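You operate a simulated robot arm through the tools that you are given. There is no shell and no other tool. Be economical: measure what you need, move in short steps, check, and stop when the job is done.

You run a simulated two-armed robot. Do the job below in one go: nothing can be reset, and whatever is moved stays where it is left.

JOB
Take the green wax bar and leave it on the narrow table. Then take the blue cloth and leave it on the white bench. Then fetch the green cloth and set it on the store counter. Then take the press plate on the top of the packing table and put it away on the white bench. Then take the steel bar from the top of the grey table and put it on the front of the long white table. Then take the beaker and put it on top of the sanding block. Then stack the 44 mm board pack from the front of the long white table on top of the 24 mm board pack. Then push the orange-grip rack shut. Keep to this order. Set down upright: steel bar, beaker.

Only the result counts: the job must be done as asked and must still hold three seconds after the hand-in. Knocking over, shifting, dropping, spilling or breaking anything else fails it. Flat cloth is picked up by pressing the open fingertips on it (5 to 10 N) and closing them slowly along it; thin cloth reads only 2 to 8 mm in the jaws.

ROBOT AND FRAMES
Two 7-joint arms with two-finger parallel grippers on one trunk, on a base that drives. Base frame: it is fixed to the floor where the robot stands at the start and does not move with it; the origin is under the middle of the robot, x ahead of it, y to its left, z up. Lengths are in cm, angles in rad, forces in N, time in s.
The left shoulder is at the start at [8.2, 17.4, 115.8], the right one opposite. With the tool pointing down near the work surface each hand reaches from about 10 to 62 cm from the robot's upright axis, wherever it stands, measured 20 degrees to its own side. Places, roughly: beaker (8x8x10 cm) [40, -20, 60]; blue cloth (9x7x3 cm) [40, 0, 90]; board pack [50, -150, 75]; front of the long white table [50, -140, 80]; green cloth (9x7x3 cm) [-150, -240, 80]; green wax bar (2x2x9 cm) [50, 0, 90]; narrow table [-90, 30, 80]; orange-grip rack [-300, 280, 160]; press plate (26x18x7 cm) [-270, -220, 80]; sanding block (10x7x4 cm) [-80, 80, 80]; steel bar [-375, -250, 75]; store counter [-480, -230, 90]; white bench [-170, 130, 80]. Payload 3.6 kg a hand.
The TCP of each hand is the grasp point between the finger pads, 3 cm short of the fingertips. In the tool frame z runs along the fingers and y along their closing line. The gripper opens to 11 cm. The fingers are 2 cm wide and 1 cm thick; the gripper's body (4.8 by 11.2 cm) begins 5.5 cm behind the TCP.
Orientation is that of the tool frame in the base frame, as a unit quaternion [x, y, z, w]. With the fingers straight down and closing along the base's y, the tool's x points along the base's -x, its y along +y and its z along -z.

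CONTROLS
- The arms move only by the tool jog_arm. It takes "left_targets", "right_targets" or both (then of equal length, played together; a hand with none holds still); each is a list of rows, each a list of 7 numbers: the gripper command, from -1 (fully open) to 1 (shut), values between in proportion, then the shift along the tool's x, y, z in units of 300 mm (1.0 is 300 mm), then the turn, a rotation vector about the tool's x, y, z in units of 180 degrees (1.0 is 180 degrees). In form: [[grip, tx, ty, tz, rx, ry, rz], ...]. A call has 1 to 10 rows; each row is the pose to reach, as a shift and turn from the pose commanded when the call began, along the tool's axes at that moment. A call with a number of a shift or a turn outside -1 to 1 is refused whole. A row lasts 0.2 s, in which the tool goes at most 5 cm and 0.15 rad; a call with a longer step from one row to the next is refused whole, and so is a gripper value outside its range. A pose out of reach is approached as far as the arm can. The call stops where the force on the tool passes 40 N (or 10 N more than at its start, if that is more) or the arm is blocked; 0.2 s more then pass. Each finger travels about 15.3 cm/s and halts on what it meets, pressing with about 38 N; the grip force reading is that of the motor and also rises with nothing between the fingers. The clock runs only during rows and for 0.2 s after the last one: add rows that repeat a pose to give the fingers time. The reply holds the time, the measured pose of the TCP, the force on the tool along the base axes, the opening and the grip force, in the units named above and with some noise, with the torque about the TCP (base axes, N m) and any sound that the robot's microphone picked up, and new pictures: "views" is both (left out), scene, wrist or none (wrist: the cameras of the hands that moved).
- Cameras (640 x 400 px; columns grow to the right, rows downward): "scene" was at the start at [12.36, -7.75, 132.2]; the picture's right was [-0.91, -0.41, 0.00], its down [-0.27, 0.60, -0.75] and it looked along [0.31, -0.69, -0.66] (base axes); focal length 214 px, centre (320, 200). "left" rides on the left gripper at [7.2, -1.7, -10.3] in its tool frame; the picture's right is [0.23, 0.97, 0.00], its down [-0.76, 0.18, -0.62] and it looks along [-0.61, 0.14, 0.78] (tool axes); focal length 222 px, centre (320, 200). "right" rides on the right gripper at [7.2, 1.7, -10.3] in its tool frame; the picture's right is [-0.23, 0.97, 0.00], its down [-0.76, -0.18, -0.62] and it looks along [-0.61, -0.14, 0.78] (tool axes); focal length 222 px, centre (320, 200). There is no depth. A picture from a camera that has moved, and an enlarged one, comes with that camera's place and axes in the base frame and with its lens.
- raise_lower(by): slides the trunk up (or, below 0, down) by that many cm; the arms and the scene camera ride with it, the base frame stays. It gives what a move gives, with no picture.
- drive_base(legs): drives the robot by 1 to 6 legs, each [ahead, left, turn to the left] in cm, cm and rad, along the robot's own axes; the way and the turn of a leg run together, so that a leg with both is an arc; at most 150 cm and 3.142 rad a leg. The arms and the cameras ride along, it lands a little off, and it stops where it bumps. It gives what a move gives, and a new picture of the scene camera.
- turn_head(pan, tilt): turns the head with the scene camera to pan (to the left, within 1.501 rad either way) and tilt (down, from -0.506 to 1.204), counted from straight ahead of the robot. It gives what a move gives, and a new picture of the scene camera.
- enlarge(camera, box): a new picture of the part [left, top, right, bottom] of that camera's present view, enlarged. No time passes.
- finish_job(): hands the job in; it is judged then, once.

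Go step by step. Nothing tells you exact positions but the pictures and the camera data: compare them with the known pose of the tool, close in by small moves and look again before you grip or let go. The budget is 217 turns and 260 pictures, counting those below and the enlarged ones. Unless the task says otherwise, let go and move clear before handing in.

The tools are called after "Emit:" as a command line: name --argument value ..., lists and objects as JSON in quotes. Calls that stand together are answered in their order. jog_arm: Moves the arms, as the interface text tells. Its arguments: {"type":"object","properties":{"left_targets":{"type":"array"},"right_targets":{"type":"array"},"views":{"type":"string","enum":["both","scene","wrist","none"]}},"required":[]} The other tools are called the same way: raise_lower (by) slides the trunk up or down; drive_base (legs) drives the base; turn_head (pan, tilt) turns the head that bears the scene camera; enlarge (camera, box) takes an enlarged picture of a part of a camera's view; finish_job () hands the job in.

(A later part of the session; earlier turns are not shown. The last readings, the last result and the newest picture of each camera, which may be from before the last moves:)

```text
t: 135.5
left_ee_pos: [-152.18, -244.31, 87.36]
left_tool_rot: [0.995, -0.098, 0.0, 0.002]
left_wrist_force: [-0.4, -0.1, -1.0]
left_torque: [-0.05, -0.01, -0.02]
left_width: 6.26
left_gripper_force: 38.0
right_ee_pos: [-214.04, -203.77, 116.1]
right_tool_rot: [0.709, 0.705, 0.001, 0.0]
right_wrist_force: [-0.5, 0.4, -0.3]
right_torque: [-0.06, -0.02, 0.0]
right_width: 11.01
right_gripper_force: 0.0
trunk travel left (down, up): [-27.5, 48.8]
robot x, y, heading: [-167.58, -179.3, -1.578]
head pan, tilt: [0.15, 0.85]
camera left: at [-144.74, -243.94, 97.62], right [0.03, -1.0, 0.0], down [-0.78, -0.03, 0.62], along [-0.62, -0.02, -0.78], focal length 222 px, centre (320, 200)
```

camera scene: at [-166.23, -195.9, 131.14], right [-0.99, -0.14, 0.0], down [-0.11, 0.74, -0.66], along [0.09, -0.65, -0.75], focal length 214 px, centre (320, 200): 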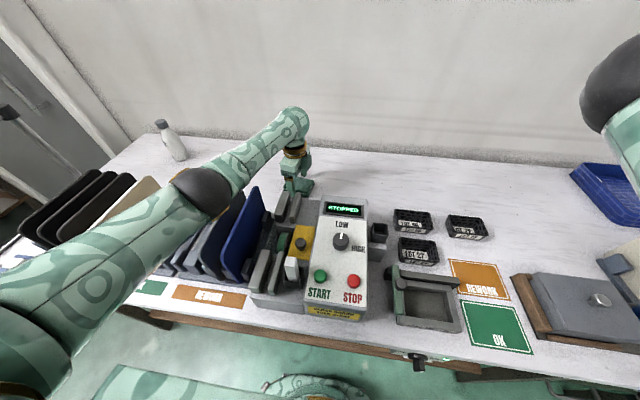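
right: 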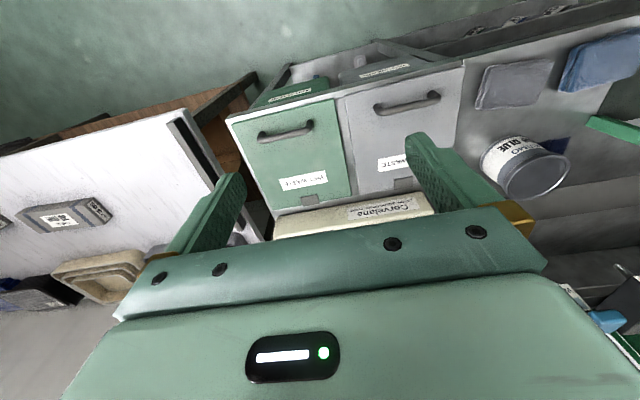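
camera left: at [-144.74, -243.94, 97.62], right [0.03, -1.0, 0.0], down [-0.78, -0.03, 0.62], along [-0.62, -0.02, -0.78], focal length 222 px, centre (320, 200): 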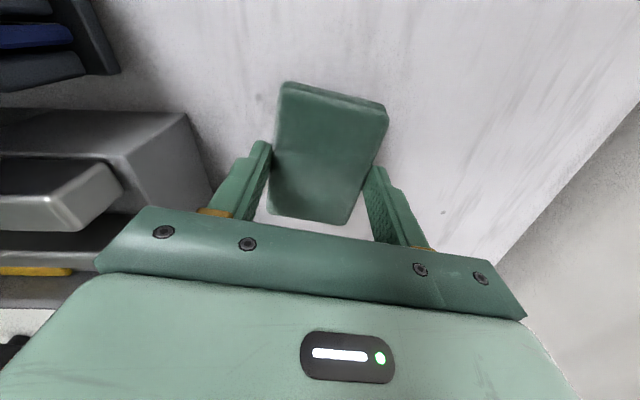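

Held. Raise the trunk straight up, then retract the hand.

Emit:
raise_lower --by 32

Emit:
jog_arm --left_targets '[[0.3, -0.02, -0.15, 0, 0, 0, 0], [0.3, -0.05, -0.3, 0, 0, 0, 0], [0.3, -0.08, -0.45, 0, 0, 0, 0], [0.3, -0.11, -0.6, 0, 0, 0, 0], [0.3, -0.14, -0.75, 0, 0, 0, 0], [0.3, -0.17, -0.9, 0, 0, 0, 0], [0.3, -0.19, -1.0, 0, 0, 0, 0]]' --views "none"

Emit:
drive_base --legs '[[-60, 0, 0]]'

```text
t: 138.7
left_ee_pos: [-151.97, -243.2, 125.92]
left_tool_rot: [0.994, -0.096, 0.005, 0.056]
left_wrist_force: [-0.3, 0.2, -0.1]
left_torque: [0.03, 0.0, -0.04]
left_width: 6.29
left_gripper_force: 37.7
right_ee_pos: [-214.13, -203.75, 147.89]
right_tool_rot: [0.709, 0.705, 0.0, -0.001]
right_wrist_force: [-0.2, 0.4, -0.2]
right_torque: [0.02, -0.01, 0.0]
right_width: 10.99
right_gripper_force: 0.2
trunk travel left (down, up): [-59.5, 16.8]
robot x, y, heading: [-167.18, -179.0, -1.58]
head pan, tilt: [0.15, 0.85]
```

```text
t: 140.3
left_ee_pos: [-159.57, -239.85, 115.45]
left_tool_rot: [0.994, -0.096, 0.007, 0.054]
left_wrist_force: [0.1, 0.0, -0.4]
left_torque: [-0.01, 0.02, -0.01]
left_width: 6.27
left_gripper_force: 38.4
left hand out of reach, approached as far as the arm can: row 1, 2, 3, 4, 5, 6, 7
right_ee_pos: [-214.23, -203.75, 148.01]
right_tool_rot: [0.71, 0.704, 0.0, 0.0]
right_wrist_force: [0.0, 0.5, -0.7]
right_torque: [0.0, -0.02, 0.02]
right_width: 11.02
right_gripper_force: 0.1
trunk travel left (down, up): [-59.5, 16.8]
robot x, y, heading: [-167.33, -179.06, -1.576]
head pan, tilt: [0.15, 0.85]
```

```text
t: 143.7
left_ee_pos: [-158.73, -180.32, 115.51]
left_tool_rot: [0.994, -0.091, 0.006, 0.053]
left_wrist_force: [-0.5, 0.6, -0.4]
left_torque: [0.0, 0.02, 0.01]
left_width: 6.28
left_gripper_force: 38.1
right_ee_pos: [-213.65, -144.69, 148.09]
right_tool_rot: [0.706, 0.708, 0.0, 0.0]
right_wrist_force: [0.5, 0.0, 0.6]
right_torque: [0.0, -0.01, 0.01]
right_width: 11.0
right_gripper_force: 0.0
trunk travel left (down, up): [-59.5, 16.8]
robot x, y, heading: [-167.14, -119.47, -1.572]
head pan, tilt: [0.15, 0.85]
camera scene: at [-166.03, -128.83, 163.45], right [-0.99, -0.15, 0.0], down [-0.12, 0.74, -0.66], along [0.1, -0.65, -0.75], focal length 214 px, centre (320, 200)
```

scene: 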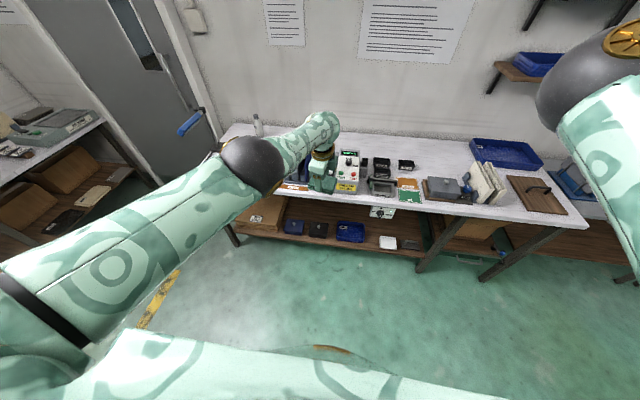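

Out over the free floor. Lower the trunk and bring the hand back to a compact pose.

Emit:
raise_lower --by -22

Emit:
jog_arm --left_targets '[[0.3, 0, -0.1, -0.1, 0, 0, 0], [0.3, 0, -0.2, -0.2, 0, 0, 0], [0.3, 0, -0.3, -0.3, 0, 0, 0], [0.3, 0, -0.4, -0.4, 0, 0, 0], [0.3, 0, -0.5, -0.5, 0, 0, 0], [0.3, 0, -0.6, -0.5, 0, 0, 0]]'

```text
t: 146.0
left_ee_pos: [-158.71, -180.48, 89.06]
left_tool_rot: [0.996, -0.091, 0.003, 0.014]
left_wrist_force: [0.2, -0.1, -0.2]
left_torque: [0.01, 0.0, 0.01]
left_width: 6.26
left_gripper_force: 38.0
right_ee_pos: [-213.73, -144.6, 126.12]
right_tool_rot: [0.706, 0.708, 0.0, 0.0]
right_wrist_force: [-0.5, 0.6, -0.9]
right_torque: [0.01, -0.02, 0.01]
right_width: 10.96
right_gripper_force: 0.0
trunk travel left (down, up): [-37.5, 38.8]
robot x, y, heading: [-167.05, -119.56, -1.571]
head pan, tilt: [0.15, 0.85]
```

```text
t: 147.4
left_ee_pos: [-161.24, -182.35, 102.42]
left_tool_rot: [0.996, -0.092, 0.003, 0.013]
left_wrist_force: [-0.3, -0.3, -1.0]
left_torque: [0.0, -0.02, 0.0]
left_width: 6.26
left_gripper_force: 37.7
left hand out of reach, approached as far as the arm can: row 1, 2, 3, 4, 5, 6
right_ee_pos: [-213.69, -144.72, 125.93]
right_tool_rot: [0.706, 0.708, 0.001, 0.001]
right_wrist_force: [0.5, -0.3, 0.0]
right_torque: [-0.02, 0.01, -0.01]
right_width: 11.0
right_gripper_force: 0.0
trunk travel left (down, up): [-37.5, 38.8]
robot x, y, heading: [-167.2, -119.56, -1.567]
head pan, tilt: [0.15, 0.85]
camera scene: at [-166.02, -132.59, 141.31], right [-0.99, -0.15, 0.0], down [-0.12, 0.74, -0.66], along [0.1, -0.65, -0.75], focal length 214 px, centre (320, 200)
camera left: at [-153.98, -181.54, 112.64], right [0.05, -1.0, 0.03], down [-0.78, -0.02, 0.62], along [-0.62, -0.05, -0.78], focal length 222 px, centre (320, 200)
```

scene: 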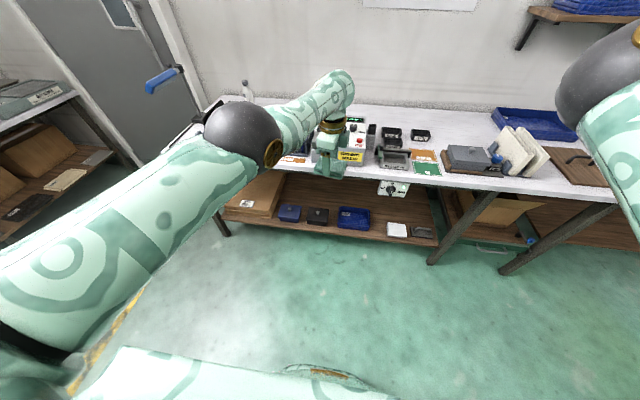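
left: 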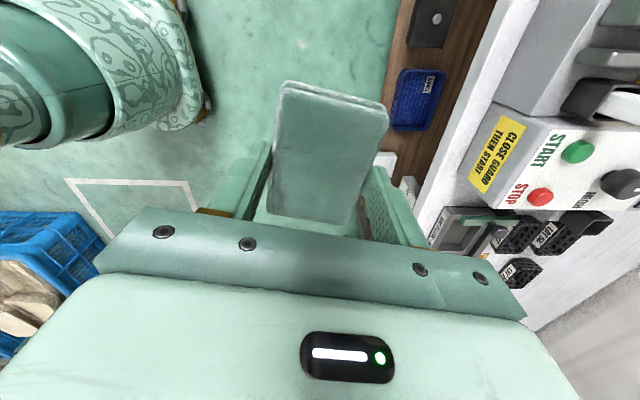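

The arm seems to be hitting a wrist limit with this yaw. I'll turn the hand back about its axis and see whether it recovers.

Emit:
jog_arm --left_targets '[[0.3, 0, 0, 0, 0, 0, -0.04], [0.3, 0, 0, 0, 0, 0, -0.08], [0.3, 0, 0, 0, 0, 0, -0.12], [0.3, 0, 0, 0, 0, 0, -0.16], [0.3, 0, 0, 0, 0, 0, -0.2], [0.3, 0, 0, 0, 0, 0, -0.24], [0.3, 0, 0, 0, 0, 0, -0.28]]' --views "scene"

```text
t: 149.0
left_ee_pos: [-161.76, -182.05, 101.26]
left_tool_rot: [0.94, 0.342, -0.003, 0.013]
left_wrist_force: [-0.1, 1.0, 0.3]
left_torque: [-0.03, -0.02, -0.01]
left_width: 6.27
left_gripper_force: 37.5
right_ee_pos: [-213.73, -144.75, 126.11]
right_tool_rot: [0.705, 0.709, 0.0, 0.0]
right_wrist_force: [-0.1, -0.4, -0.1]
right_torque: [0.06, 0.02, -0.01]
right_width: 10.98
right_gripper_force: 0.1
trunk travel left (down, up): [-37.5, 38.8]
robot x, y, heading: [-166.92, -119.55, -1.565]
head pan, tilt: [0.15, 0.85]
camera scene: at [-166.01, -132.57, 141.32], right [-0.99, -0.15, 0.0], down [-0.12, 0.74, -0.66], along [0.1, -0.65, -0.75], focal length 214 px, centre (320, 200)
```

scene: 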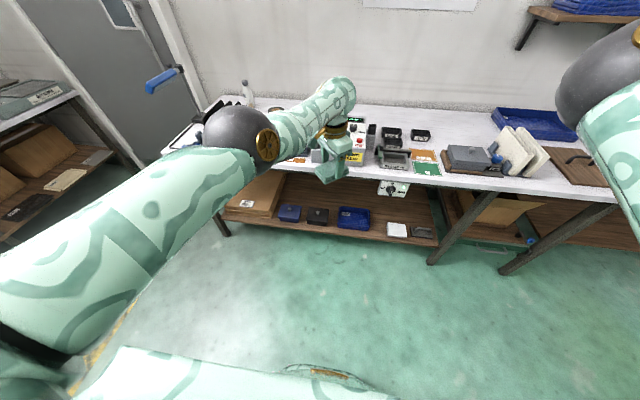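

It recovered. Now retract toward the body along the new tool axes.

Emit:
jog_arm --left_targets '[[0.3, 0.09, -0.09, -0.03, 0, 0, 0], [0.3, 0.18, -0.18, -0.06, 0, 0, 0], [0.3, 0.27, -0.27, -0.09, 0, 0, 0], [0.3, 0.36, -0.36, -0.12, 0, 0, 0], [0.3, 0.45, -0.45, -0.15, 0, 0, 0], [0.3, 0.54, -0.54, -0.18, 0, 0, 0], [0.3, 0.6, -0.6, -0.2, 0, 0, 0]]' --views "scene"

```text
t: 150.6
left_ee_pos: [-166.37, -180.54, 103.48]
left_tool_rot: [0.94, 0.342, -0.004, 0.014]
left_wrist_force: [0.0, 0.4, -0.8]
left_torque: [-0.02, 0.02, 0.0]
left_width: 6.28
left_gripper_force: 37.8
left hand out of reach, approached as far as the arm can: row 1, 2, 3, 4, 5, 6, 7
right_ee_pos: [-213.68, -144.76, 125.84]
right_tool_rot: [0.706, 0.708, 0.0, 0.0]
right_wrist_force: [0.2, -1.0, 0.3]
right_torque: [-0.03, -0.01, 0.0]
right_width: 10.99
right_gripper_force: 0.0
trunk travel left (down, up): [-37.5, 38.8]
robot x, y, heading: [-167.21, -119.58, -1.57]
head pan, tilt: [0.15, 0.85]
camera scene: at [-166.02, -132.56, 141.32], right [-0.99, -0.15, 0.0], down [-0.12, 0.74, -0.66], along [0.1, -0.65, -0.75], focal length 214 px, centre (320, 200)
```

scene: 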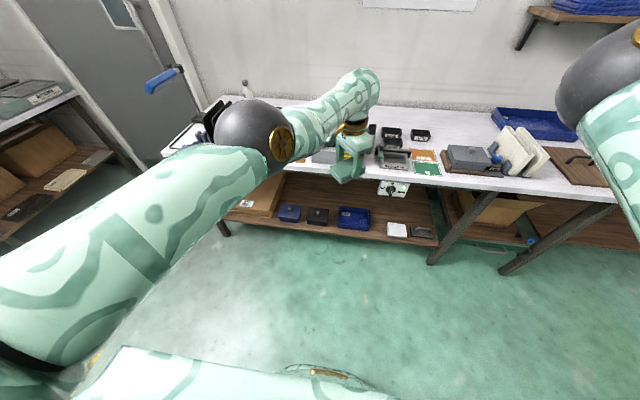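

Still stuck; I'll finish turning the hand to the standard yaw and test a small lateral move.

Emit:
jog_arm --left_targets '[[0.3, 0, 0, 0, 0, 0, -0.04], [0.3, 0, 0, 0, 0, 0, -0.08], [0.3, 0, 0, 0, 0, 0, -0.12], [0.3, 0, 0, 0, 0, 0, -0.16], [0.3, 0, 0, 0, 0, 0, -0.2], [0.3, 0, 0, 0, 0, 0, -0.24], [0.3, 0, 0, 0, 0, 0, -0.28]]' --views "none"

Emit:
jog_arm --left_targets '[[0.3, 0, 0.1, 0, 0, 0, 0], [0.3, 0, 0.2, 0, 0, 0, 0], [0.3, 0, 0.3, 0, 0, 0, 0], [0.3, 0, 0.4, 0, 0, 0, 0]]' --views "none"

```text
t: 152.2
left_ee_pos: [-166.41, -180.58, 103.79]
left_tool_rot: [0.704, 0.71, -0.009, 0.012]
left_wrist_force: [0.5, 0.2, -0.6]
left_torque: [0.0, 0.01, 0.02]
left_width: 6.27
left_gripper_force: 38.0
right_ee_pos: [-213.63, -144.66, 125.98]
right_tool_rot: [0.706, 0.708, 0.0, 0.0]
right_wrist_force: [0.3, 1.3, -0.5]
right_torque: [0.04, 0.02, 0.01]
right_width: 11.0
right_gripper_force: 0.0
trunk travel left (down, up): [-37.5, 38.8]
robot x, y, heading: [-167.14, -119.4, -1.568]
head pan, tilt: [0.15, 0.85]
```

```text
t: 153.2
left_ee_pos: [-155.33, -183.94, 103.66]
left_tool_rot: [0.705, 0.709, -0.009, 0.01]
left_wrist_force: [0.6, 0.6, -0.2]
left_torque: [-0.04, 0.03, -0.01]
left_width: 6.26
left_gripper_force: 38.7
left hand out of reach, approached as far as the arm can: row 1, 2, 3, 4
right_ee_pos: [-213.61, -144.72, 125.99]
right_tool_rot: [0.706, 0.709, 0.0, 0.0]
right_wrist_force: [-0.6, 0.1, 1.1]
right_torque: [-0.02, 0.01, 0.0]
right_width: 11.0
right_gripper_force: 0.0
trunk travel left (down, up): [-37.5, 38.8]
robot x, y, heading: [-167.07, -119.41, -1.563]
head pan, tilt: [0.15, 0.85]
```

The hand slides on a sphere about the shoulder, as if the elbow were straight. I'll look at the elbow.

Emit:
turn_head --pan 0.6 --tilt 0.5

```text
t: 154.1
left_ee_pos: [-155.4, -183.84, 103.58]
left_tool_rot: [0.705, 0.709, -0.009, 0.011]
left_wrist_force: [-0.1, 0.8, -0.9]
left_torque: [0.01, 0.01, -0.02]
left_width: 6.28
left_gripper_force: 38.2
right_ee_pos: [-213.74, -144.73, 126.0]
right_tool_rot: [0.706, 0.708, 0.001, 0.001]
right_wrist_force: [0.5, 0.0, -0.6]
right_torque: [0.01, 0.04, -0.04]
right_width: 11.01
right_gripper_force: 0.0
trunk travel left (down, up): [-37.5, 38.8]
robot x, y, heading: [-166.94, -119.43, -1.567]
head pan, tilt: [0.6, 0.499]
camera scene: at [-162.04, -132.34, 144.31], right [-0.82, -0.57, 0.0], down [-0.27, 0.4, -0.88], along [0.5, -0.72, -0.48], focal length 214 px, centre (320, 200)
```

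scene: 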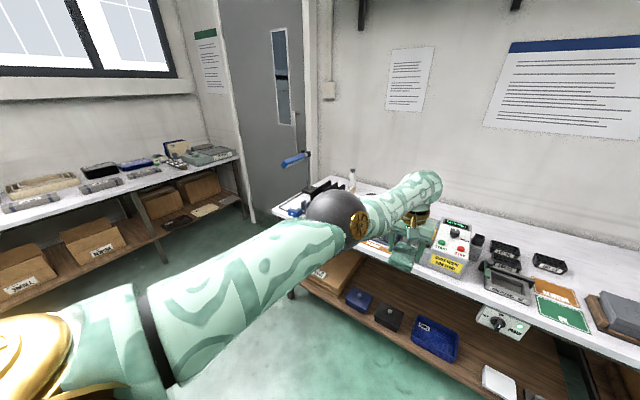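

The arm is fully straight. A move down and inward should flex the elbow; the space under the hand is free floor.

Emit:
jog_arm --left_targets '[[0.3, 0.05, 0, 0.12, 0, 0, 0], [0.3, 0.1, 0, 0.24, 0, 0, 0], [0.3, 0.15, 0, 0.36, 0, 0, 0], [0.3, 0.2, 0, 0.48, 0, 0, 0], [0.3, 0.3, 0, 0.58, 0, 0, 0], [0.3, 0.4, 0, 0.68, 0, 0, 0], [0.3, 0.5, 0, 0.78, 0, 0, 0], [0.3, 0.5, 0, 0.78, 0, 0, 0]]' --views "scene"

```text
t: 155.9
left_ee_pos: [-157.21, -175.26, 76.86]
left_tool_rot: [0.705, 0.709, -0.01, 0.011]
left_wrist_force: [-0.6, -0.2, -0.8]
left_torque: [0.02, 0.0, 0.01]
left_width: 6.27
left_gripper_force: 37.8
left hand out of reach, approached as far as the arm can: row 1, 2, 3, 4, 5, 6, 7, 8
right_ee_pos: [-213.67, -144.67, 126.1]
right_tool_rot: [0.706, 0.708, 0.0, 0.0]
right_wrist_force: [-0.2, -0.3, 0.5]
right_torque: [0.01, -0.01, 0.02]
right_width: 10.99
right_gripper_force: 0.0
trunk travel left (down, up): [-37.5, 38.8]
robot x, y, heading: [-167.3, -119.88, -1.564]
head pan, tilt: [0.6, 0.499]
camera scene: at [-162.05, -132.33, 144.32], right [-0.82, -0.57, 0.0], down [-0.27, 0.39, -0.88], along [0.5, -0.72, -0.48], focal length 214 px, centre (320, 200)
```

scene: 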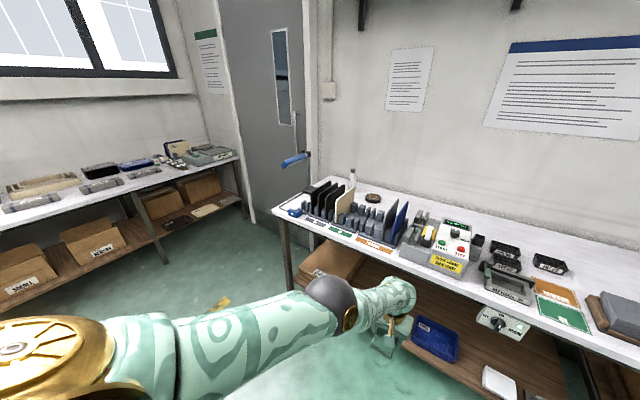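

Try moving the hand medially (to the robot's right) and inward, which is the flexing direction for an outward elbow.

Emit:
jog_arm --left_targets '[[0.3, 0, -0.1, -0.1, 0, 0, 0], [0.3, 0, -0.2, -0.2, 0, 0, 0], [0.3, 0, -0.3, -0.3, 0, 0, 0], [0.3, 0.05, -0.43, -0.35, 0, 0, 0], [0.3, 0.1, -0.56, -0.4, 0, 0, 0], [0.3, 0.2, -0.68, -0.4, 0, 0, 0], [0.3, 0.3, -0.8, -0.4, 0, 0, 0], [0.3, 0.4, -0.9, -0.4, 0, 0, 0], [0.3, 0.4, -0.9, -0.4, 0, 0, 0]]' --views "scene"

```text
t: 157.9
left_ee_pos: [-167.78, -174.69, 83.55]
left_tool_rot: [0.705, 0.709, -0.009, 0.01]
left_wrist_force: [0.3, -1.0, -0.2]
left_torque: [-0.01, 0.0, 0.01]
left_width: 6.29
left_gripper_force: 38.2
left hand out of reach, approached as far as the arm can: row 1, 2, 3, 4, 5, 6, 7, 8, 9
right_ee_pos: [-213.61, -144.64, 126.03]
right_tool_rot: [0.705, 0.709, 0.001, 0.0]
right_wrist_force: [0.0, -0.5, -0.3]
right_torque: [0.03, 0.01, 0.05]
right_width: 10.98
right_gripper_force: 0.1
trunk travel left (down, up): [-37.5, 38.8]
robot x, y, heading: [-167.27, -119.52, -1.572]
head pan, tilt: [0.6, 0.499]
camera scene: at [-162.05, -132.33, 144.32], right [-0.82, -0.57, 0.0], down [-0.27, 0.39, -0.88], along [0.5, -0.72, -0.48], focal length 214 px, centre (320, 200)
```

scene: 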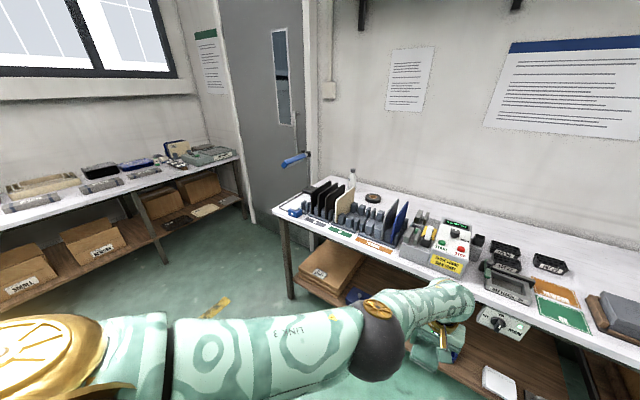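

Medial motion may have flexed it slightly. Next try an upward sweep with retraction.

Emit:
jog_arm --left_targets '[[0.3, 0.0, 0, -0.14, 0, 0, 0], [0.3, 0.0, 0, -0.28, 0, 0, 0], [0.3, 0.0, 0, -0.42, 0, 0, 0], [0.3, 0.0, 0, -0.56, 0, 0, 0], [0.3, 0.0, 0, -0.7, 0, 0, 0], [0.3, 0.0, 0, -0.84, 0, 0, 0], [0.3, 0.05, 0, -0.98, 0, 0, 0], [0.3, 0.15, 0, -1.0, 0, 0, 0], [0.3, 0.25, 0, -1.0, 0, 0, 0], [0.3, 0.25, 0, -1.0, 0, 0, 0]]' --views "scene"

```text
t: 160.1
left_ee_pos: [-167.71, -179.57, 114.71]
left_tool_rot: [0.705, 0.709, -0.009, 0.011]
left_wrist_force: [-0.2, -1.0, -0.7]
left_torque: [-0.02, -0.02, 0.01]
left_width: 6.27
left_gripper_force: 37.8
left hand out of reach, approached as far as the arm can: row 1, 2, 3, 4, 5, 6, 7, 8, 9, 10
right_ee_pos: [-213.74, -144.66, 126.08]
right_tool_rot: [0.706, 0.708, 0.0, 0.0]
right_wrist_force: [-0.9, -0.6, -0.9]
right_torque: [0.0, -0.01, 0.02]
right_width: 11.0
right_gripper_force: 0.1
trunk travel left (down, up): [-37.5, 38.8]
robot x, y, heading: [-167.1, -119.72, -1.566]
head pan, tilt: [0.6, 0.499]
camera scene: at [-162.05, -132.34, 144.32], right [-0.82, -0.57, 0.0], down [-0.27, 0.39, -0.88], along [0.5, -0.72, -0.48], focal length 214 px, centre (320, 200)
```

scene: 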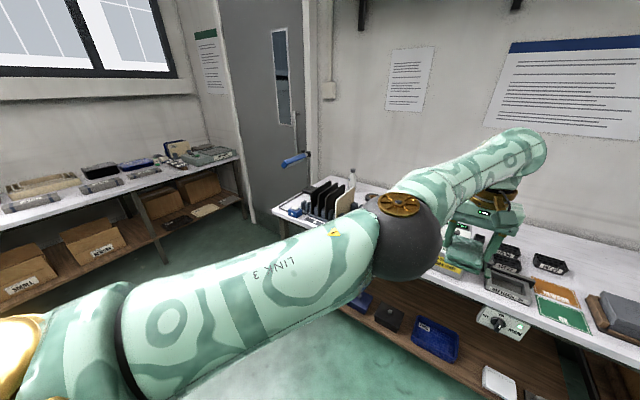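

The forearm is now visibly rising. Continue up and inward.

Emit:
jog_arm --left_targets '[[0.3, 0.0, 0, -0.14, 0, 0, 0], [0.3, 0.0, 0, -0.28, 0, 0, 0], [0.3, 0.05, 0, -0.42, 0, 0, 0], [0.3, 0.1, 0, -0.56, 0, 0, 0], [0.3, 0.2, 0, -0.66, 0, 0, 0], [0.3, 0.3, 0, -0.76, 0, 0, 0], [0.3, 0.4, 0, -0.84, 0, 0, 0], [0.3, 0.5, 0, -0.9, 0, 0, 0], [0.3, 0.6, 0, -1.0, 0, 0, 0], [0.3, 0.6, 0, -1.0, 0, 0, 0]]' --views "scene"

```text
t: 162.3
left_ee_pos: [-169.65, -169.99, 138.34]
left_tool_rot: [0.705, 0.708, -0.026, 0.016]
left_wrist_force: [-0.7, 1.1, -0.9]
left_torque: [0.0, 0.01, 0.01]
left_width: 6.26
left_gripper_force: 38.0
left hand out of reach, approached as far as the arm can: row 1, 2, 3, 4, 5, 6, 7, 8, 9, 10
right_ee_pos: [-213.77, -144.65, 125.98]
right_tool_rot: [0.706, 0.708, 0.001, -0.001]
right_wrist_force: [-0.3, 0.5, -0.1]
right_torque: [-0.01, 0.01, -0.05]
right_width: 10.97
right_gripper_force: 0.0
trunk travel left (down, up): [-37.5, 38.8]
robot x, y, heading: [-166.86, -119.71, -1.566]
head pan, tilt: [0.6, 0.499]
camera scene: at [-162.05, -132.33, 144.32], right [-0.82, -0.57, 0.0], down [-0.27, 0.39, -0.88], along [0.5, -0.72, -0.48], focal length 214 px, centre (320, 200)
```

scene: 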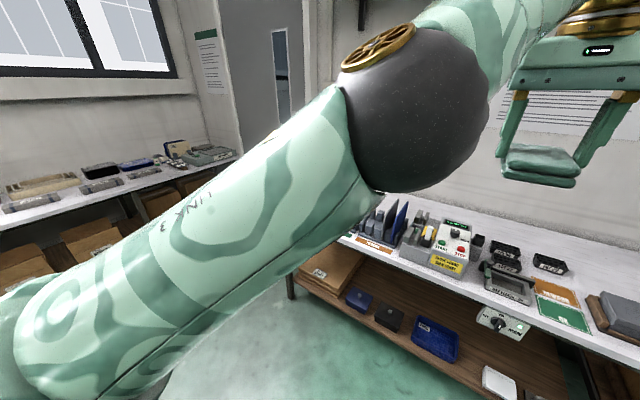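

I suspect the elbow overextended slightly. I'll push it outward to fully straight, then sweep down and inward.

Emit:
jog_arm --left_targets '[[0.3, -0.1, 0, 0, 0, 0, 0], [0.3, -0.2, 0, 0, 0, 0, 0], [0.3, -0.3, 0, 0.1, 0, 0, 0], [0.3, -0.3, 0, 0.24, 0, 0, 0], [0.3, -0.3, 0, 0.38, 0, 0, 0], [0.3, -0.2, 0, 0.5, 0, 0, 0], [0.3, -0.1, 0, 0.6, 0, 0, 0], [0.3, 0.0, 0, 0.7, 0, 0, 0], [0.3, 0.1, 0, 0.75, 0, 0, 0], [0.3, 0.2, 0, 0.75, 0, 0, 0]]' --views "none"

```text
t: 164.5
left_ee_pos: [-169.23, -164.2, 115.7]
left_tool_rot: [0.704, 0.71, -0.01, 0.01]
left_wrist_force: [-0.4, 0.3, 0.5]
left_torque: [-0.01, -0.02, 0.0]
left_width: 6.28
left_gripper_force: 38.1
left hand out of reach, approached as far as the arm can: row 1, 2, 3, 4, 5
right_ee_pos: [-213.54, -144.59, 125.99]
right_tool_rot: [0.706, 0.708, -0.001, 0.001]
right_wrist_force: [-0.2, 0.1, -0.3]
right_torque: [0.02, -0.05, -0.04]
right_width: 10.98
right_gripper_force: 0.0
trunk travel left (down, up): [-37.5, 38.8]
robot x, y, heading: [-166.81, -119.75, -1.566]
head pan, tilt: [0.6, 0.499]
```

The elbow bends again. Bring the hand to the compact carrying pose and check it.

Emit:
jog_arm --left_targets '[[0.3, 0.1, 0.1, 0, 0, 0, 0], [0.3, 0.2, 0.2, 0, 0, 0, 0], [0.3, 0.3, 0.3, 0, 0, 0, 0], [0.3, 0.4, 0.4, 0, 0, 0, 0], [0.3, 0.45, 0.47, 0, 0, 0, 0], [0.3, 0.45, 0.47, 0, 0, 0, 0]]' --views "scene"

Emit:
raise_lower --by -10

```text
t: 165.9
left_ee_pos: [-155.28, -150.51, 115.37]
left_tool_rot: [0.706, 0.708, -0.01, 0.013]
left_wrist_force: [-0.1, 0.1, -0.9]
left_torque: [-0.01, 0.0, 0.03]
left_width: 6.27
left_gripper_force: 38.1
right_ee_pos: [-213.68, -144.72, 126.04]
right_tool_rot: [0.707, 0.708, 0.0, 0.0]
right_wrist_force: [-0.2, 0.6, -0.6]
right_torque: [-0.03, 0.04, 0.0]
right_width: 11.01
right_gripper_force: 0.0
trunk travel left (down, up): [-37.5, 38.8]
robot x, y, heading: [-167.25, -119.46, -1.571]
head pan, tilt: [0.6, 0.499]
camera scene: at [-162.07, -132.32, 144.32], right [-0.82, -0.57, 0.0], down [-0.27, 0.39, -0.88], along [0.5, -0.72, -0.48], focal length 214 px, centre (320, 200)
```

scene: 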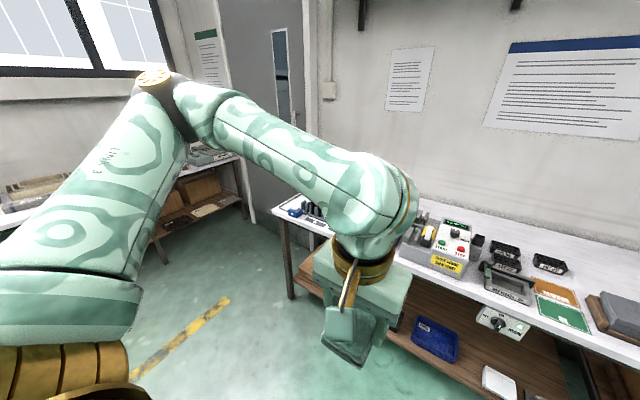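

```text
t: 167.2
left_ee_pos: [-155.38, -150.72, 105.62]
left_tool_rot: [0.705, 0.709, -0.009, 0.012]
left_wrist_force: [0.0, 0.8, -0.5]
left_torque: [0.0, 0.0, 0.01]
left_width: 6.25
left_gripper_force: 38.6
right_ee_pos: [-213.6, -144.55, 116.03]
right_tool_rot: [0.706, 0.708, -0.001, 0.001]
right_wrist_force: [-1.2, -0.7, -0.5]
right_torque: [-0.02, -0.01, 0.01]
right_width: 10.99
right_gripper_force: 0.0
trunk travel left (down, up): [-27.5, 48.8]
robot x, y, heading: [-167.03, -119.44, -1.565]
head pan, tilt: [0.6, 0.499]
```

Fix the small tilt, then turn west to look toward the store counter.

Emit:
jog_arm --left_targets '[[0.3, 0, 0, -0.1, 0, 0.0096, 0], [0.3, 0, 0, -0.2, 0, 0.0096, 0], [0.3, 0, 0, -0.28, 0, 0.0096, 0]]' --views "none"

Emit:
turn_head --pan 0 --tilt 0.3

Emit:
drive_base --legs '[[0, 0, -1.575]]'

```text
t: 168.0
left_ee_pos: [-155.44, -150.45, 113.85]
left_tool_rot: [0.705, 0.709, 0.002, 0.001]
left_wrist_force: [-0.6, 0.6, 0.2]
left_torque: [-0.02, 0.0, -0.03]
left_width: 6.26
left_gripper_force: 38.2
right_ee_pos: [-213.79, -144.59, 115.95]
right_tool_rot: [0.706, 0.708, 0.0, -0.001]
right_wrist_force: [0.5, -1.1, 0.5]
right_torque: [-0.04, 0.01, -0.01]
right_width: 10.99
right_gripper_force: 0.1
trunk travel left (down, up): [-27.5, 48.8]
robot x, y, heading: [-167.03, -119.4, -1.565]
head pan, tilt: [0.6, 0.499]
```

```text
t: 169.0
left_ee_pos: [-155.32, -150.55, 113.77]
left_tool_rot: [0.705, 0.709, 0.001, 0.0]
left_wrist_force: [0.5, 0.3, 0.5]
left_torque: [0.01, 0.02, 0.01]
left_width: 6.25
left_gripper_force: 38.2
right_ee_pos: [-213.72, -144.59, 116.04]
right_tool_rot: [0.705, 0.709, 0.0, 0.0]
right_wrist_force: [-0.3, 0.5, -0.4]
right_torque: [-0.03, 0.0, 0.02]
right_width: 11.02
right_gripper_force: 0.1
trunk travel left (down, up): [-27.5, 48.8]
robot x, y, heading: [-167.03, -119.42, -1.568]
head pan, tilt: [0.0, 0.3]
camera scene: at [-167.14, -137.98, 135.98], right [-1.0, -0.01, 0.0], down [0.0, 0.3, -0.95], along [0.0, -0.95, -0.3], focal length 214 px, centre (320, 200)
```

scene: 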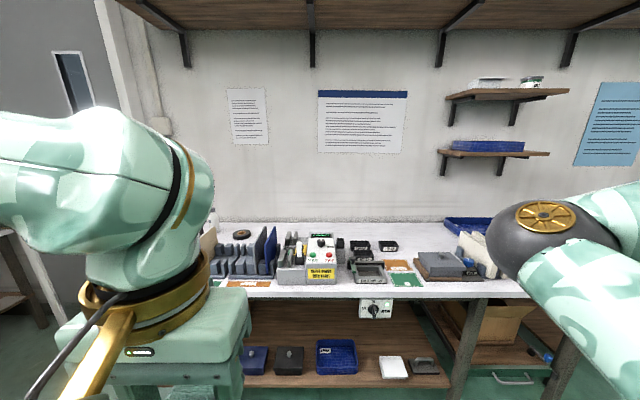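

```text
t: 173.3
left_ee_pos: [-198.28, -130.99, 113.8]
left_tool_rot: [1.0, -0.003, 0.001, 0.002]
left_wrist_force: [-0.2, -0.4, -1.3]
left_torque: [0.0, 0.01, 0.0]
left_width: 6.26
left_gripper_force: 38.6
right_ee_pos: [-191.68, -72.78, 115.99]
right_tool_rot: [1.0, -0.003, 0.001, 0.0]
right_wrist_force: [0.3, -0.4, 0.0]
right_torque: [0.0, -0.03, -0.01]
right_width: 10.99
right_gripper_force: 0.0
trunk travel left (down, up): [-27.5, 48.8]
robot x, y, heading: [-167.27, -119.55, 3.134]
head pan, tilt: [0.0, 0.3]
camera scene: at [-185.55, -119.51, 135.98], right [0.01, 1.0, 0.0], down [0.3, 0.0, -0.96], along [-0.96, 0.01, -0.3], focal length 214 px, centre (320, 200)
```

scene: 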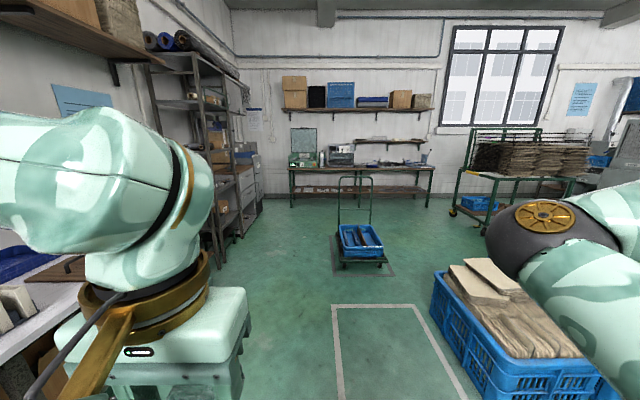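

The lane west along y ≈ -130 is clear. Drive 130 cm and look toward the store counter.

Emit:
drive_base --legs '[[0, 12, 0.007], [130, 0, 0]]'

Emit:
turn_head --pan 0.7 --tilt 0.35

```text
t: 180.5
left_ee_pos: [-325.52, -142.91, 113.86]
left_tool_rot: [1.0, -0.002, 0.001, 0.003]
left_wrist_force: [-0.6, 0.6, -0.4]
left_torque: [0.02, -0.02, 0.0]
left_width: 6.25
left_gripper_force: 38.1
right_ee_pos: [-319.14, -84.63, 115.95]
right_tool_rot: [1.0, -0.003, 0.0, 0.0]
right_wrist_force: [-0.2, -0.1, 0.1]
right_torque: [-0.01, -0.02, 0.03]
right_width: 10.99
right_gripper_force: 0.1
trunk travel left (down, up): [-27.5, 48.8]
robot x, y, heading: [-294.39, -131.28, 3.136]
head pan, tilt: [0.0, 0.3]
camera scene: at [-312.84, -131.35, 135.98], right [0.0, 1.0, 0.0], down [0.3, 0.0, -0.96], along [-0.95, 0.0, -0.3], focal length 214 px, centre (320, 200)
```

scene: 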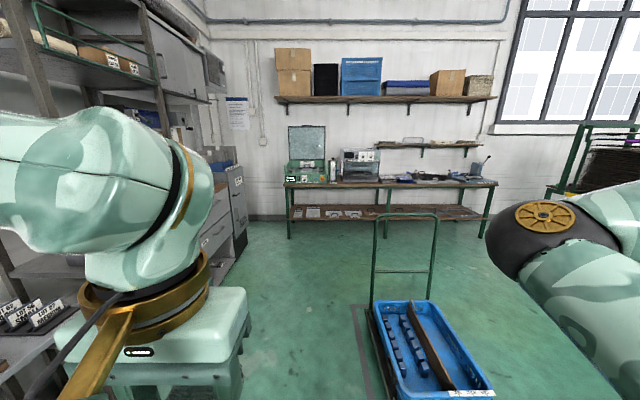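

```text
t: 181.6
left_ee_pos: [-325.33, -142.99, 113.77]
left_tool_rot: [1.0, -0.002, 0.001, 0.001]
left_wrist_force: [-0.7, -0.5, -0.8]
left_torque: [-0.01, 0.0, 0.0]
left_width: 6.27
left_gripper_force: 37.5
right_ee_pos: [-318.99, -84.6, 116.08]
right_tool_rot: [1.0, -0.003, 0.001, 0.0]
right_wrist_force: [0.2, 0.2, -0.4]
right_torque: [0.03, 0.03, 0.0]
right_width: 11.01
right_gripper_force: 0.1
trunk travel left (down, up): [-27.5, 48.8]
robot x, y, heading: [-294.73, -131.23, 3.142]
head pan, tilt: [0.7, 0.351]
camera scene: at [-310.63, -137.35, 135.51], right [-0.64, 0.77, 0.0], down [0.26, 0.22, -0.94], along [-0.72, -0.6, -0.34], focal length 214 px, centre (320, 200)
```

scene: 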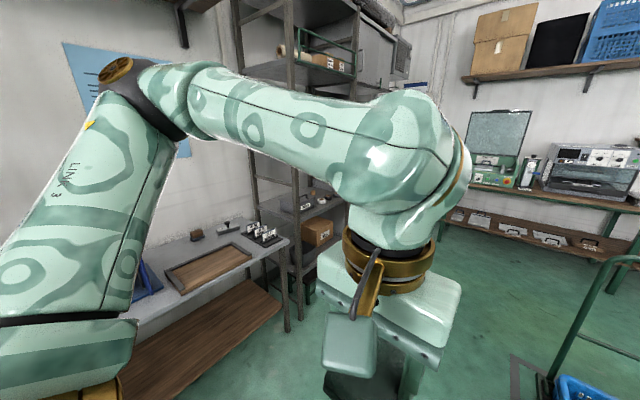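

The lane between the trolley (y > -100) and the racks (y < -224) is centred at y ≈ -158. Shift left, drive on, and turn to face the store counter.

Emit:
turn_head --pan 0 --tilt 0.45

Emit:
drive_base --legs '[[0, 24, 0], [130, 0, 0]]'

```text
t: 182.7
left_ee_pos: [-325.41, -142.86, 113.8]
left_tool_rot: [1.0, -0.003, 0.001, 0.002]
left_wrist_force: [-0.3, -0.5, 0.0]
left_torque: [-0.01, 0.0, -0.04]
left_width: 6.28
left_gripper_force: 38.2
right_ee_pos: [-319.04, -84.74, 115.99]
right_tool_rot: [1.0, -0.003, 0.0, 0.0]
right_wrist_force: [0.2, -0.9, 0.3]
right_torque: [0.01, -0.02, -0.01]
right_width: 10.99
right_gripper_force: 0.0
trunk travel left (down, up): [-27.5, 48.8]
robot x, y, heading: [-294.38, -131.44, 3.133]
head pan, tilt: [0.0, 0.45]
camera scene: at [-312.67, -131.36, 134.59], right [0.0, 1.0, 0.0], down [0.44, 0.0, -0.9], along [-0.9, 0.0, -0.44], focal length 214 px, centre (320, 200)
```

scene: 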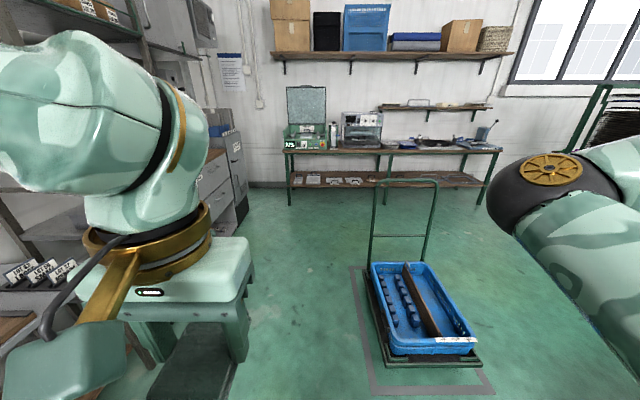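

```text
t: 190.4
left_ee_pos: [-452.6, -164.72, 113.74]
left_tool_rot: [1.0, -0.009, 0.001, 0.001]
left_wrist_force: [0.0, -0.7, -0.5]
left_torque: [0.02, -0.01, -0.01]
left_width: 6.29
left_gripper_force: 37.8
right_ee_pos: [-445.51, -106.48, 115.96]
right_tool_rot: [1.0, -0.01, 0.001, 0.0]
right_wrist_force: [-0.3, 0.0, 0.0]
right_torque: [0.02, 0.0, -0.05]
right_width: 11.0
right_gripper_force: 0.0
trunk travel left (down, up): [-27.5, 48.8]
robot x, y, heading: [-421.52, -153.38, 3.121]
head pan, tilt: [0.0, 0.45]
camera scene: at [-439.74, -153.33, 134.58], right [0.02, 1.0, 0.0], down [0.44, -0.01, -0.9], along [-0.9, 0.02, -0.44], focal length 214 px, centre (320, 200)
```

scene: 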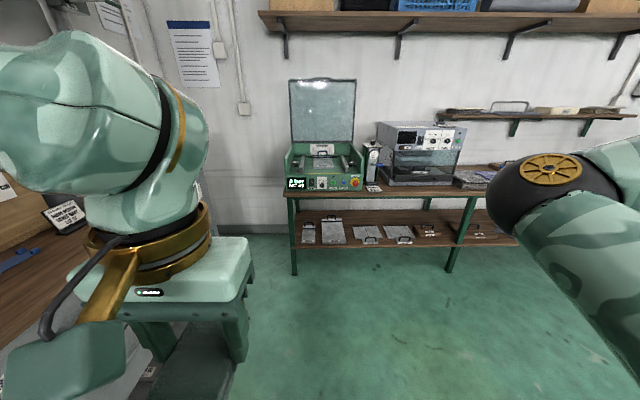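

The wood-top counter is to the left. Turn to face it.

Emit:
drive_base --legs '[[0, 0, 1.59]]'

```text
t: 194.6
left_ee_pos: [-410.3, -184.87, 113.8]
left_tool_rot: [0.713, 0.701, 0.001, -0.001]
left_wrist_force: [-0.1, -0.3, -0.9]
left_torque: [0.0, -0.01, 0.03]
left_width: 6.28
left_gripper_force: 37.8
right_ee_pos: [-468.43, -177.75, 115.98]
right_tool_rot: [0.713, 0.701, 0.001, 0.0]
right_wrist_force: [-0.6, -0.3, -0.7]
right_torque: [-0.01, 0.01, 0.02]
right_width: 11.03
right_gripper_force: 0.1
trunk travel left (down, up): [-27.5, 48.8]
robot x, y, heading: [-421.5, -153.7, -1.586]
head pan, tilt: [0.0, 0.45]
camera scene: at [-421.81, -171.86, 134.59], right [-1.0, 0.02, 0.0], down [0.01, 0.44, -0.9], along [-0.01, -0.9, -0.44], focal length 214 px, centre (320, 200)
```

scene: 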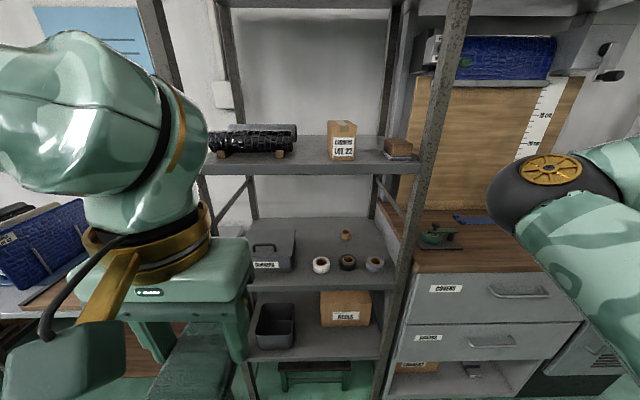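

The counter is to the right of the rack. Strafe right.

Emit:
drive_base --legs '[[0, -42, 0.012]]'

Emit:
turn_head --pan 0 --tilt 0.7

```text
t: 197.2
left_ee_pos: [-451.53, -184.28, 113.75]
left_tool_rot: [0.707, 0.707, 0.003, 0.0]
left_wrist_force: [0.4, -0.1, -0.7]
left_torque: [-0.01, -0.03, 0.0]
left_width: 6.27
left_gripper_force: 37.2
right_ee_pos: [-509.65, -178.14, 115.93]
right_tool_rot: [0.707, 0.707, 0.0, -0.001]
right_wrist_force: [-0.8, 0.4, 0.1]
right_torque: [0.03, -0.01, 0.01]
right_width: 10.99
right_gripper_force: 0.0
trunk travel left (down, up): [-27.5, 48.8]
robot x, y, heading: [-462.99, -153.15, -1.576]
head pan, tilt: [0.0, 0.45]
camera scene: at [-463.17, -171.5, 134.59], right [-1.0, 0.0, 0.0], down [0.0, 0.44, -0.9], along [0.0, -0.9, -0.44], focal length 214 px, centre (320, 200)
```

scene: 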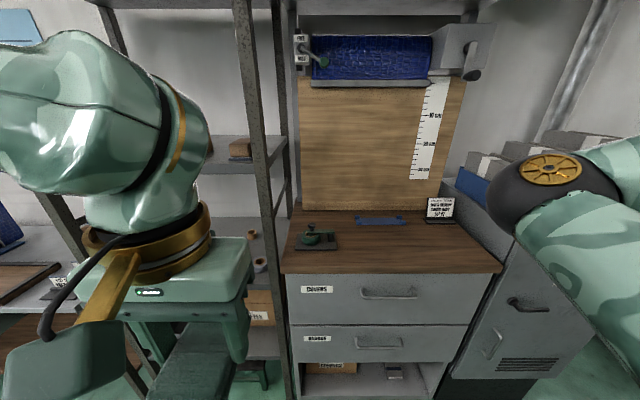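

```text
t: 198.0
left_ee_pos: [-451.33, -184.25, 113.86]
left_tool_rot: [0.707, 0.708, 0.002, 0.0]
left_wrist_force: [0.3, 0.7, -0.4]
left_torque: [0.02, 0.01, 0.01]
left_width: 6.27
left_gripper_force: 38.0
right_ee_pos: [-509.69, -178.05, 115.97]
right_tool_rot: [0.707, 0.707, 0.001, 0.0]
right_wrist_force: [0.3, -0.4, -0.3]
right_torque: [0.01, -0.02, 0.01]
right_width: 11.01
right_gripper_force: 0.1
trunk travel left (down, up): [-27.5, 48.8]
robot x, y, heading: [-462.9, -153.34, -1.571]
head pan, tilt: [0.0, 0.7]
camera scene: at [-463.08, -170.8, 132.38], right [-1.0, 0.0, 0.0], down [0.0, 0.64, -0.77], along [0.0, -0.77, -0.64], focal length 214 px, centre (320, 200)
```

scene: 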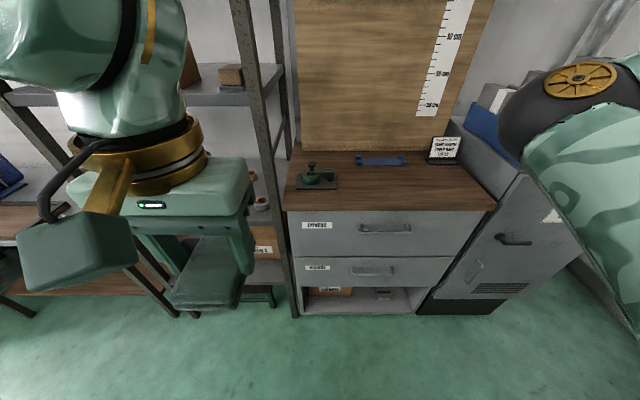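

The counter top is free around [-485, -228]. Drive closer.

Emit:
drive_base --legs '[[12, -20, 0], [12, 0, 0]]'

Emit:
turn_head --pan 0 --tilt 0.9

```text
t: 200.5
left_ee_pos: [-471.38, -208.34, 113.78]
left_tool_rot: [0.707, 0.707, 0.001, 0.0]
left_wrist_force: [-0.5, 0.3, 0.2]
left_torque: [0.03, 0.01, 0.0]
left_width: 6.25
left_gripper_force: 37.8
right_ee_pos: [-529.65, -202.23, 116.02]
right_tool_rot: [0.708, 0.706, 0.0, 0.0]
right_wrist_force: [0.1, -0.3, -1.2]
right_torque: [0.03, -0.01, -0.01]
right_width: 11.02
right_gripper_force: 0.1
trunk travel left (down, up): [-27.5, 48.8]
robot x, y, heading: [-482.87, -177.4, -1.567]
head pan, tilt: [0.0, 0.7]
camera scene: at [-483.08, -194.94, 132.35], right [-1.0, 0.0, 0.0], down [0.0, 0.65, -0.76], along [0.0, -0.76, -0.65], focal length 214 px, centre (320, 200)
```

scene: 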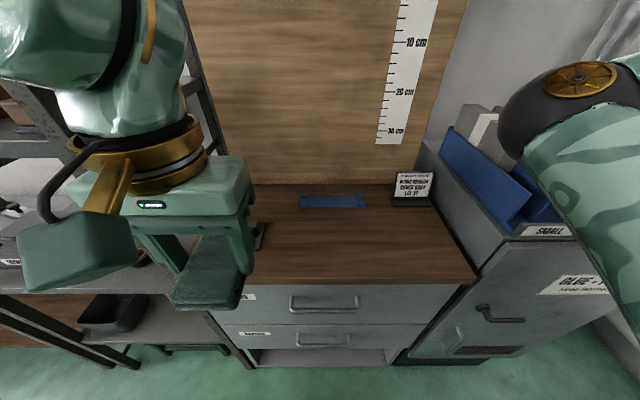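

```text
t: 201.3
left_ee_pos: [-471.51, -208.21, 113.77]
left_tool_rot: [0.706, 0.708, 0.001, 0.0]
left_wrist_force: [0.4, 0.2, -0.7]
left_torque: [0.01, 0.03, 0.01]
left_width: 6.28
left_gripper_force: 38.4
right_ee_pos: [-529.63, -202.0, 116.09]
right_tool_rot: [0.708, 0.706, 0.001, 0.0]
right_wrist_force: [-0.3, -0.7, 0.1]
right_torque: [0.01, -0.02, -0.01]
right_width: 11.02
right_gripper_force: 0.1
trunk travel left (down, up): [-27.5, 48.8]
robot x, y, heading: [-483.06, -177.4, -1.568]
head pan, tilt: [0.0, 0.901]
camera scene: at [-483.08, -193.81, 130.77], right [-1.0, 0.0, 0.0], down [0.0, 0.78, -0.62], along [0.0, -0.62, -0.78], focal length 214 px, centre (320, 200)
```

scene: 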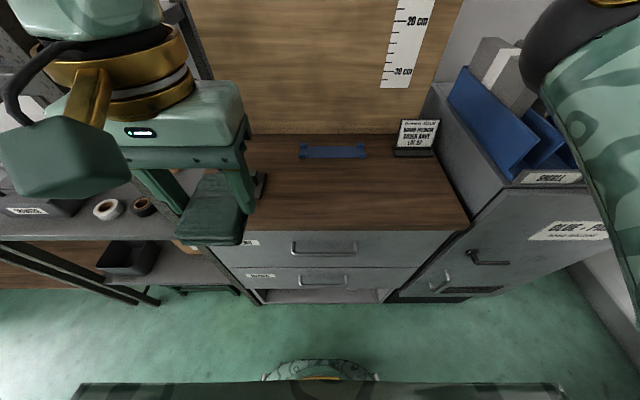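

Move the cloth over [-485, -229] and down partway.

Emit:
jog_arm --left_targets '[[0.3, -0.1, -0.08, 0, 0, 0, 0], [0.3, -0.22, -0.16, 0, 0, 0, 0], [0.3, -0.34, -0.24, 0, 0, 0, 0], [0.3, -0.46, -0.32, 0.02, 0, 0, 0], [0.3, -0.58, -0.4, 0.04, 0, 0, 0], [0.3, -0.7, -0.45, 0.1, 0, 0, 0], [0.3, -0.7, -0.45, 0.25, 0, 0, 0], [0.3, -0.7, -0.45, 0.4, 0, 0, 0], [0.3, -0.7, -0.45, 0.53, 0, 0, 0], [0.3, -0.7, -0.45, 0.53, 0, 0, 0]]'

```text
t: 203.5
left_ee_pos: [-484.77, -229.43, 97.72]
left_tool_rot: [0.707, 0.707, 0.001, 0.0]
left_wrist_force: [-0.1, -0.2, -1.0]
left_torque: [0.01, 0.01, 0.04]
left_width: 6.29
left_gripper_force: 38.1
right_ee_pos: [-529.66, -202.13, 116.03]
right_tool_rot: [0.708, 0.706, 0.001, 0.0]
right_wrist_force: [0.2, -0.5, -0.6]
right_torque: [-0.01, 0.0, -0.03]
right_width: 11.01
right_gripper_force: 0.0
trunk travel left (down, up): [-27.5, 48.8]
robot x, y, heading: [-482.88, -177.47, -1.571]
head pan, tilt: [0.0, 0.901]
camera scene: at [-483.11, -193.83, 130.76], right [-1.0, 0.0, 0.0], down [0.0, 0.78, -0.62], along [0.0, -0.62, -0.78], focal length 214 px, centre (320, 200)
camera left: at [-486.65, -222.06, 108.13], right [0.97, 0.23, 0.0], down [0.18, -0.76, 0.62], along [0.14, -0.61, -0.78], focal length 222 px, centre (320, 200)
```

scene: 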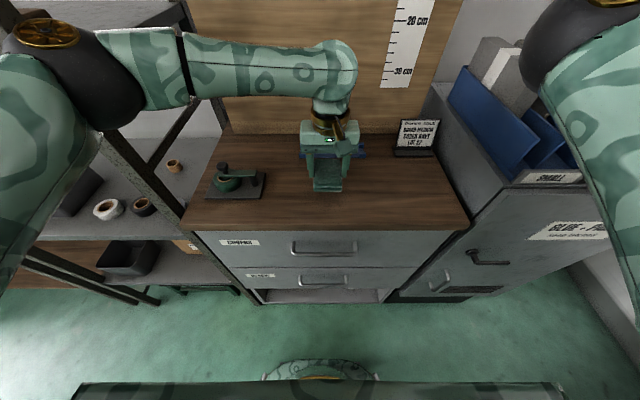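
left: 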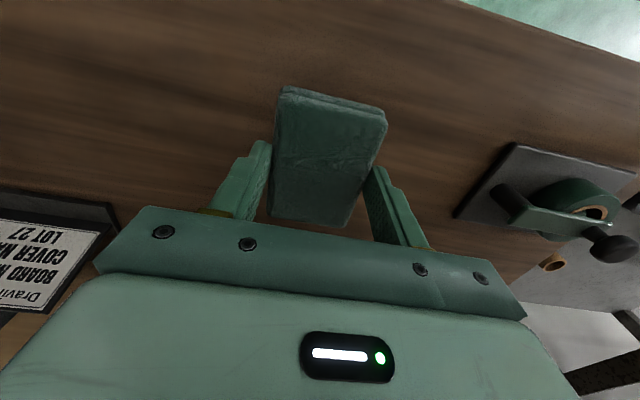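

Clear; lower slowly until contact.

Emit:
jog_arm --left_targets '[[0.3, 0, 0, 0.02, 0, 0, 0], [0.3, 0, 0, 0.04, 0, 0, 0], [0.3, 0, 0, 0.06, 0, 0, 0], [0.3, 0, 0, 0.075, 0, 0, 0], [0.3, 0, 0, 0.085, 0, 0, 0], [0.3, 0, 0, 0.095, 0, 0, 0], [0.3, 0, 0, 0.105, 0, 0, 0], [0.3, 0, 0, 0.115, 0, 0, 0], [0.3, 0, 0, 0.125, 0, 0, 0], [0.3, 0, 0, 0.135, 0, 0, 0]]' --views "none"

```text
t: 205.7
left_ee_pos: [-484.78, -229.08, 94.39]
left_tool_rot: [0.707, 0.708, -0.002, 0.002]
left_wrist_force: [1.5, -4.6, 31.9]
left_torque: [0.55, -0.14, -0.07]
left_width: 6.27
left_gripper_force: 38.0
right_ee_pos: [-529.55, -201.86, 116.14]
right_tool_rot: [0.708, 0.706, -0.001, 0.0]
right_wrist_force: [-0.6, -0.4, 0.3]
right_torque: [0.02, -0.03, -0.02]
right_width: 11.01
right_gripper_force: 0.1
trunk travel left (down, up): [-27.5, 48.8]
robot x, y, heading: [-483.36, -177.11, -1.572]
head pan, tilt: [0.0, 0.901]
```

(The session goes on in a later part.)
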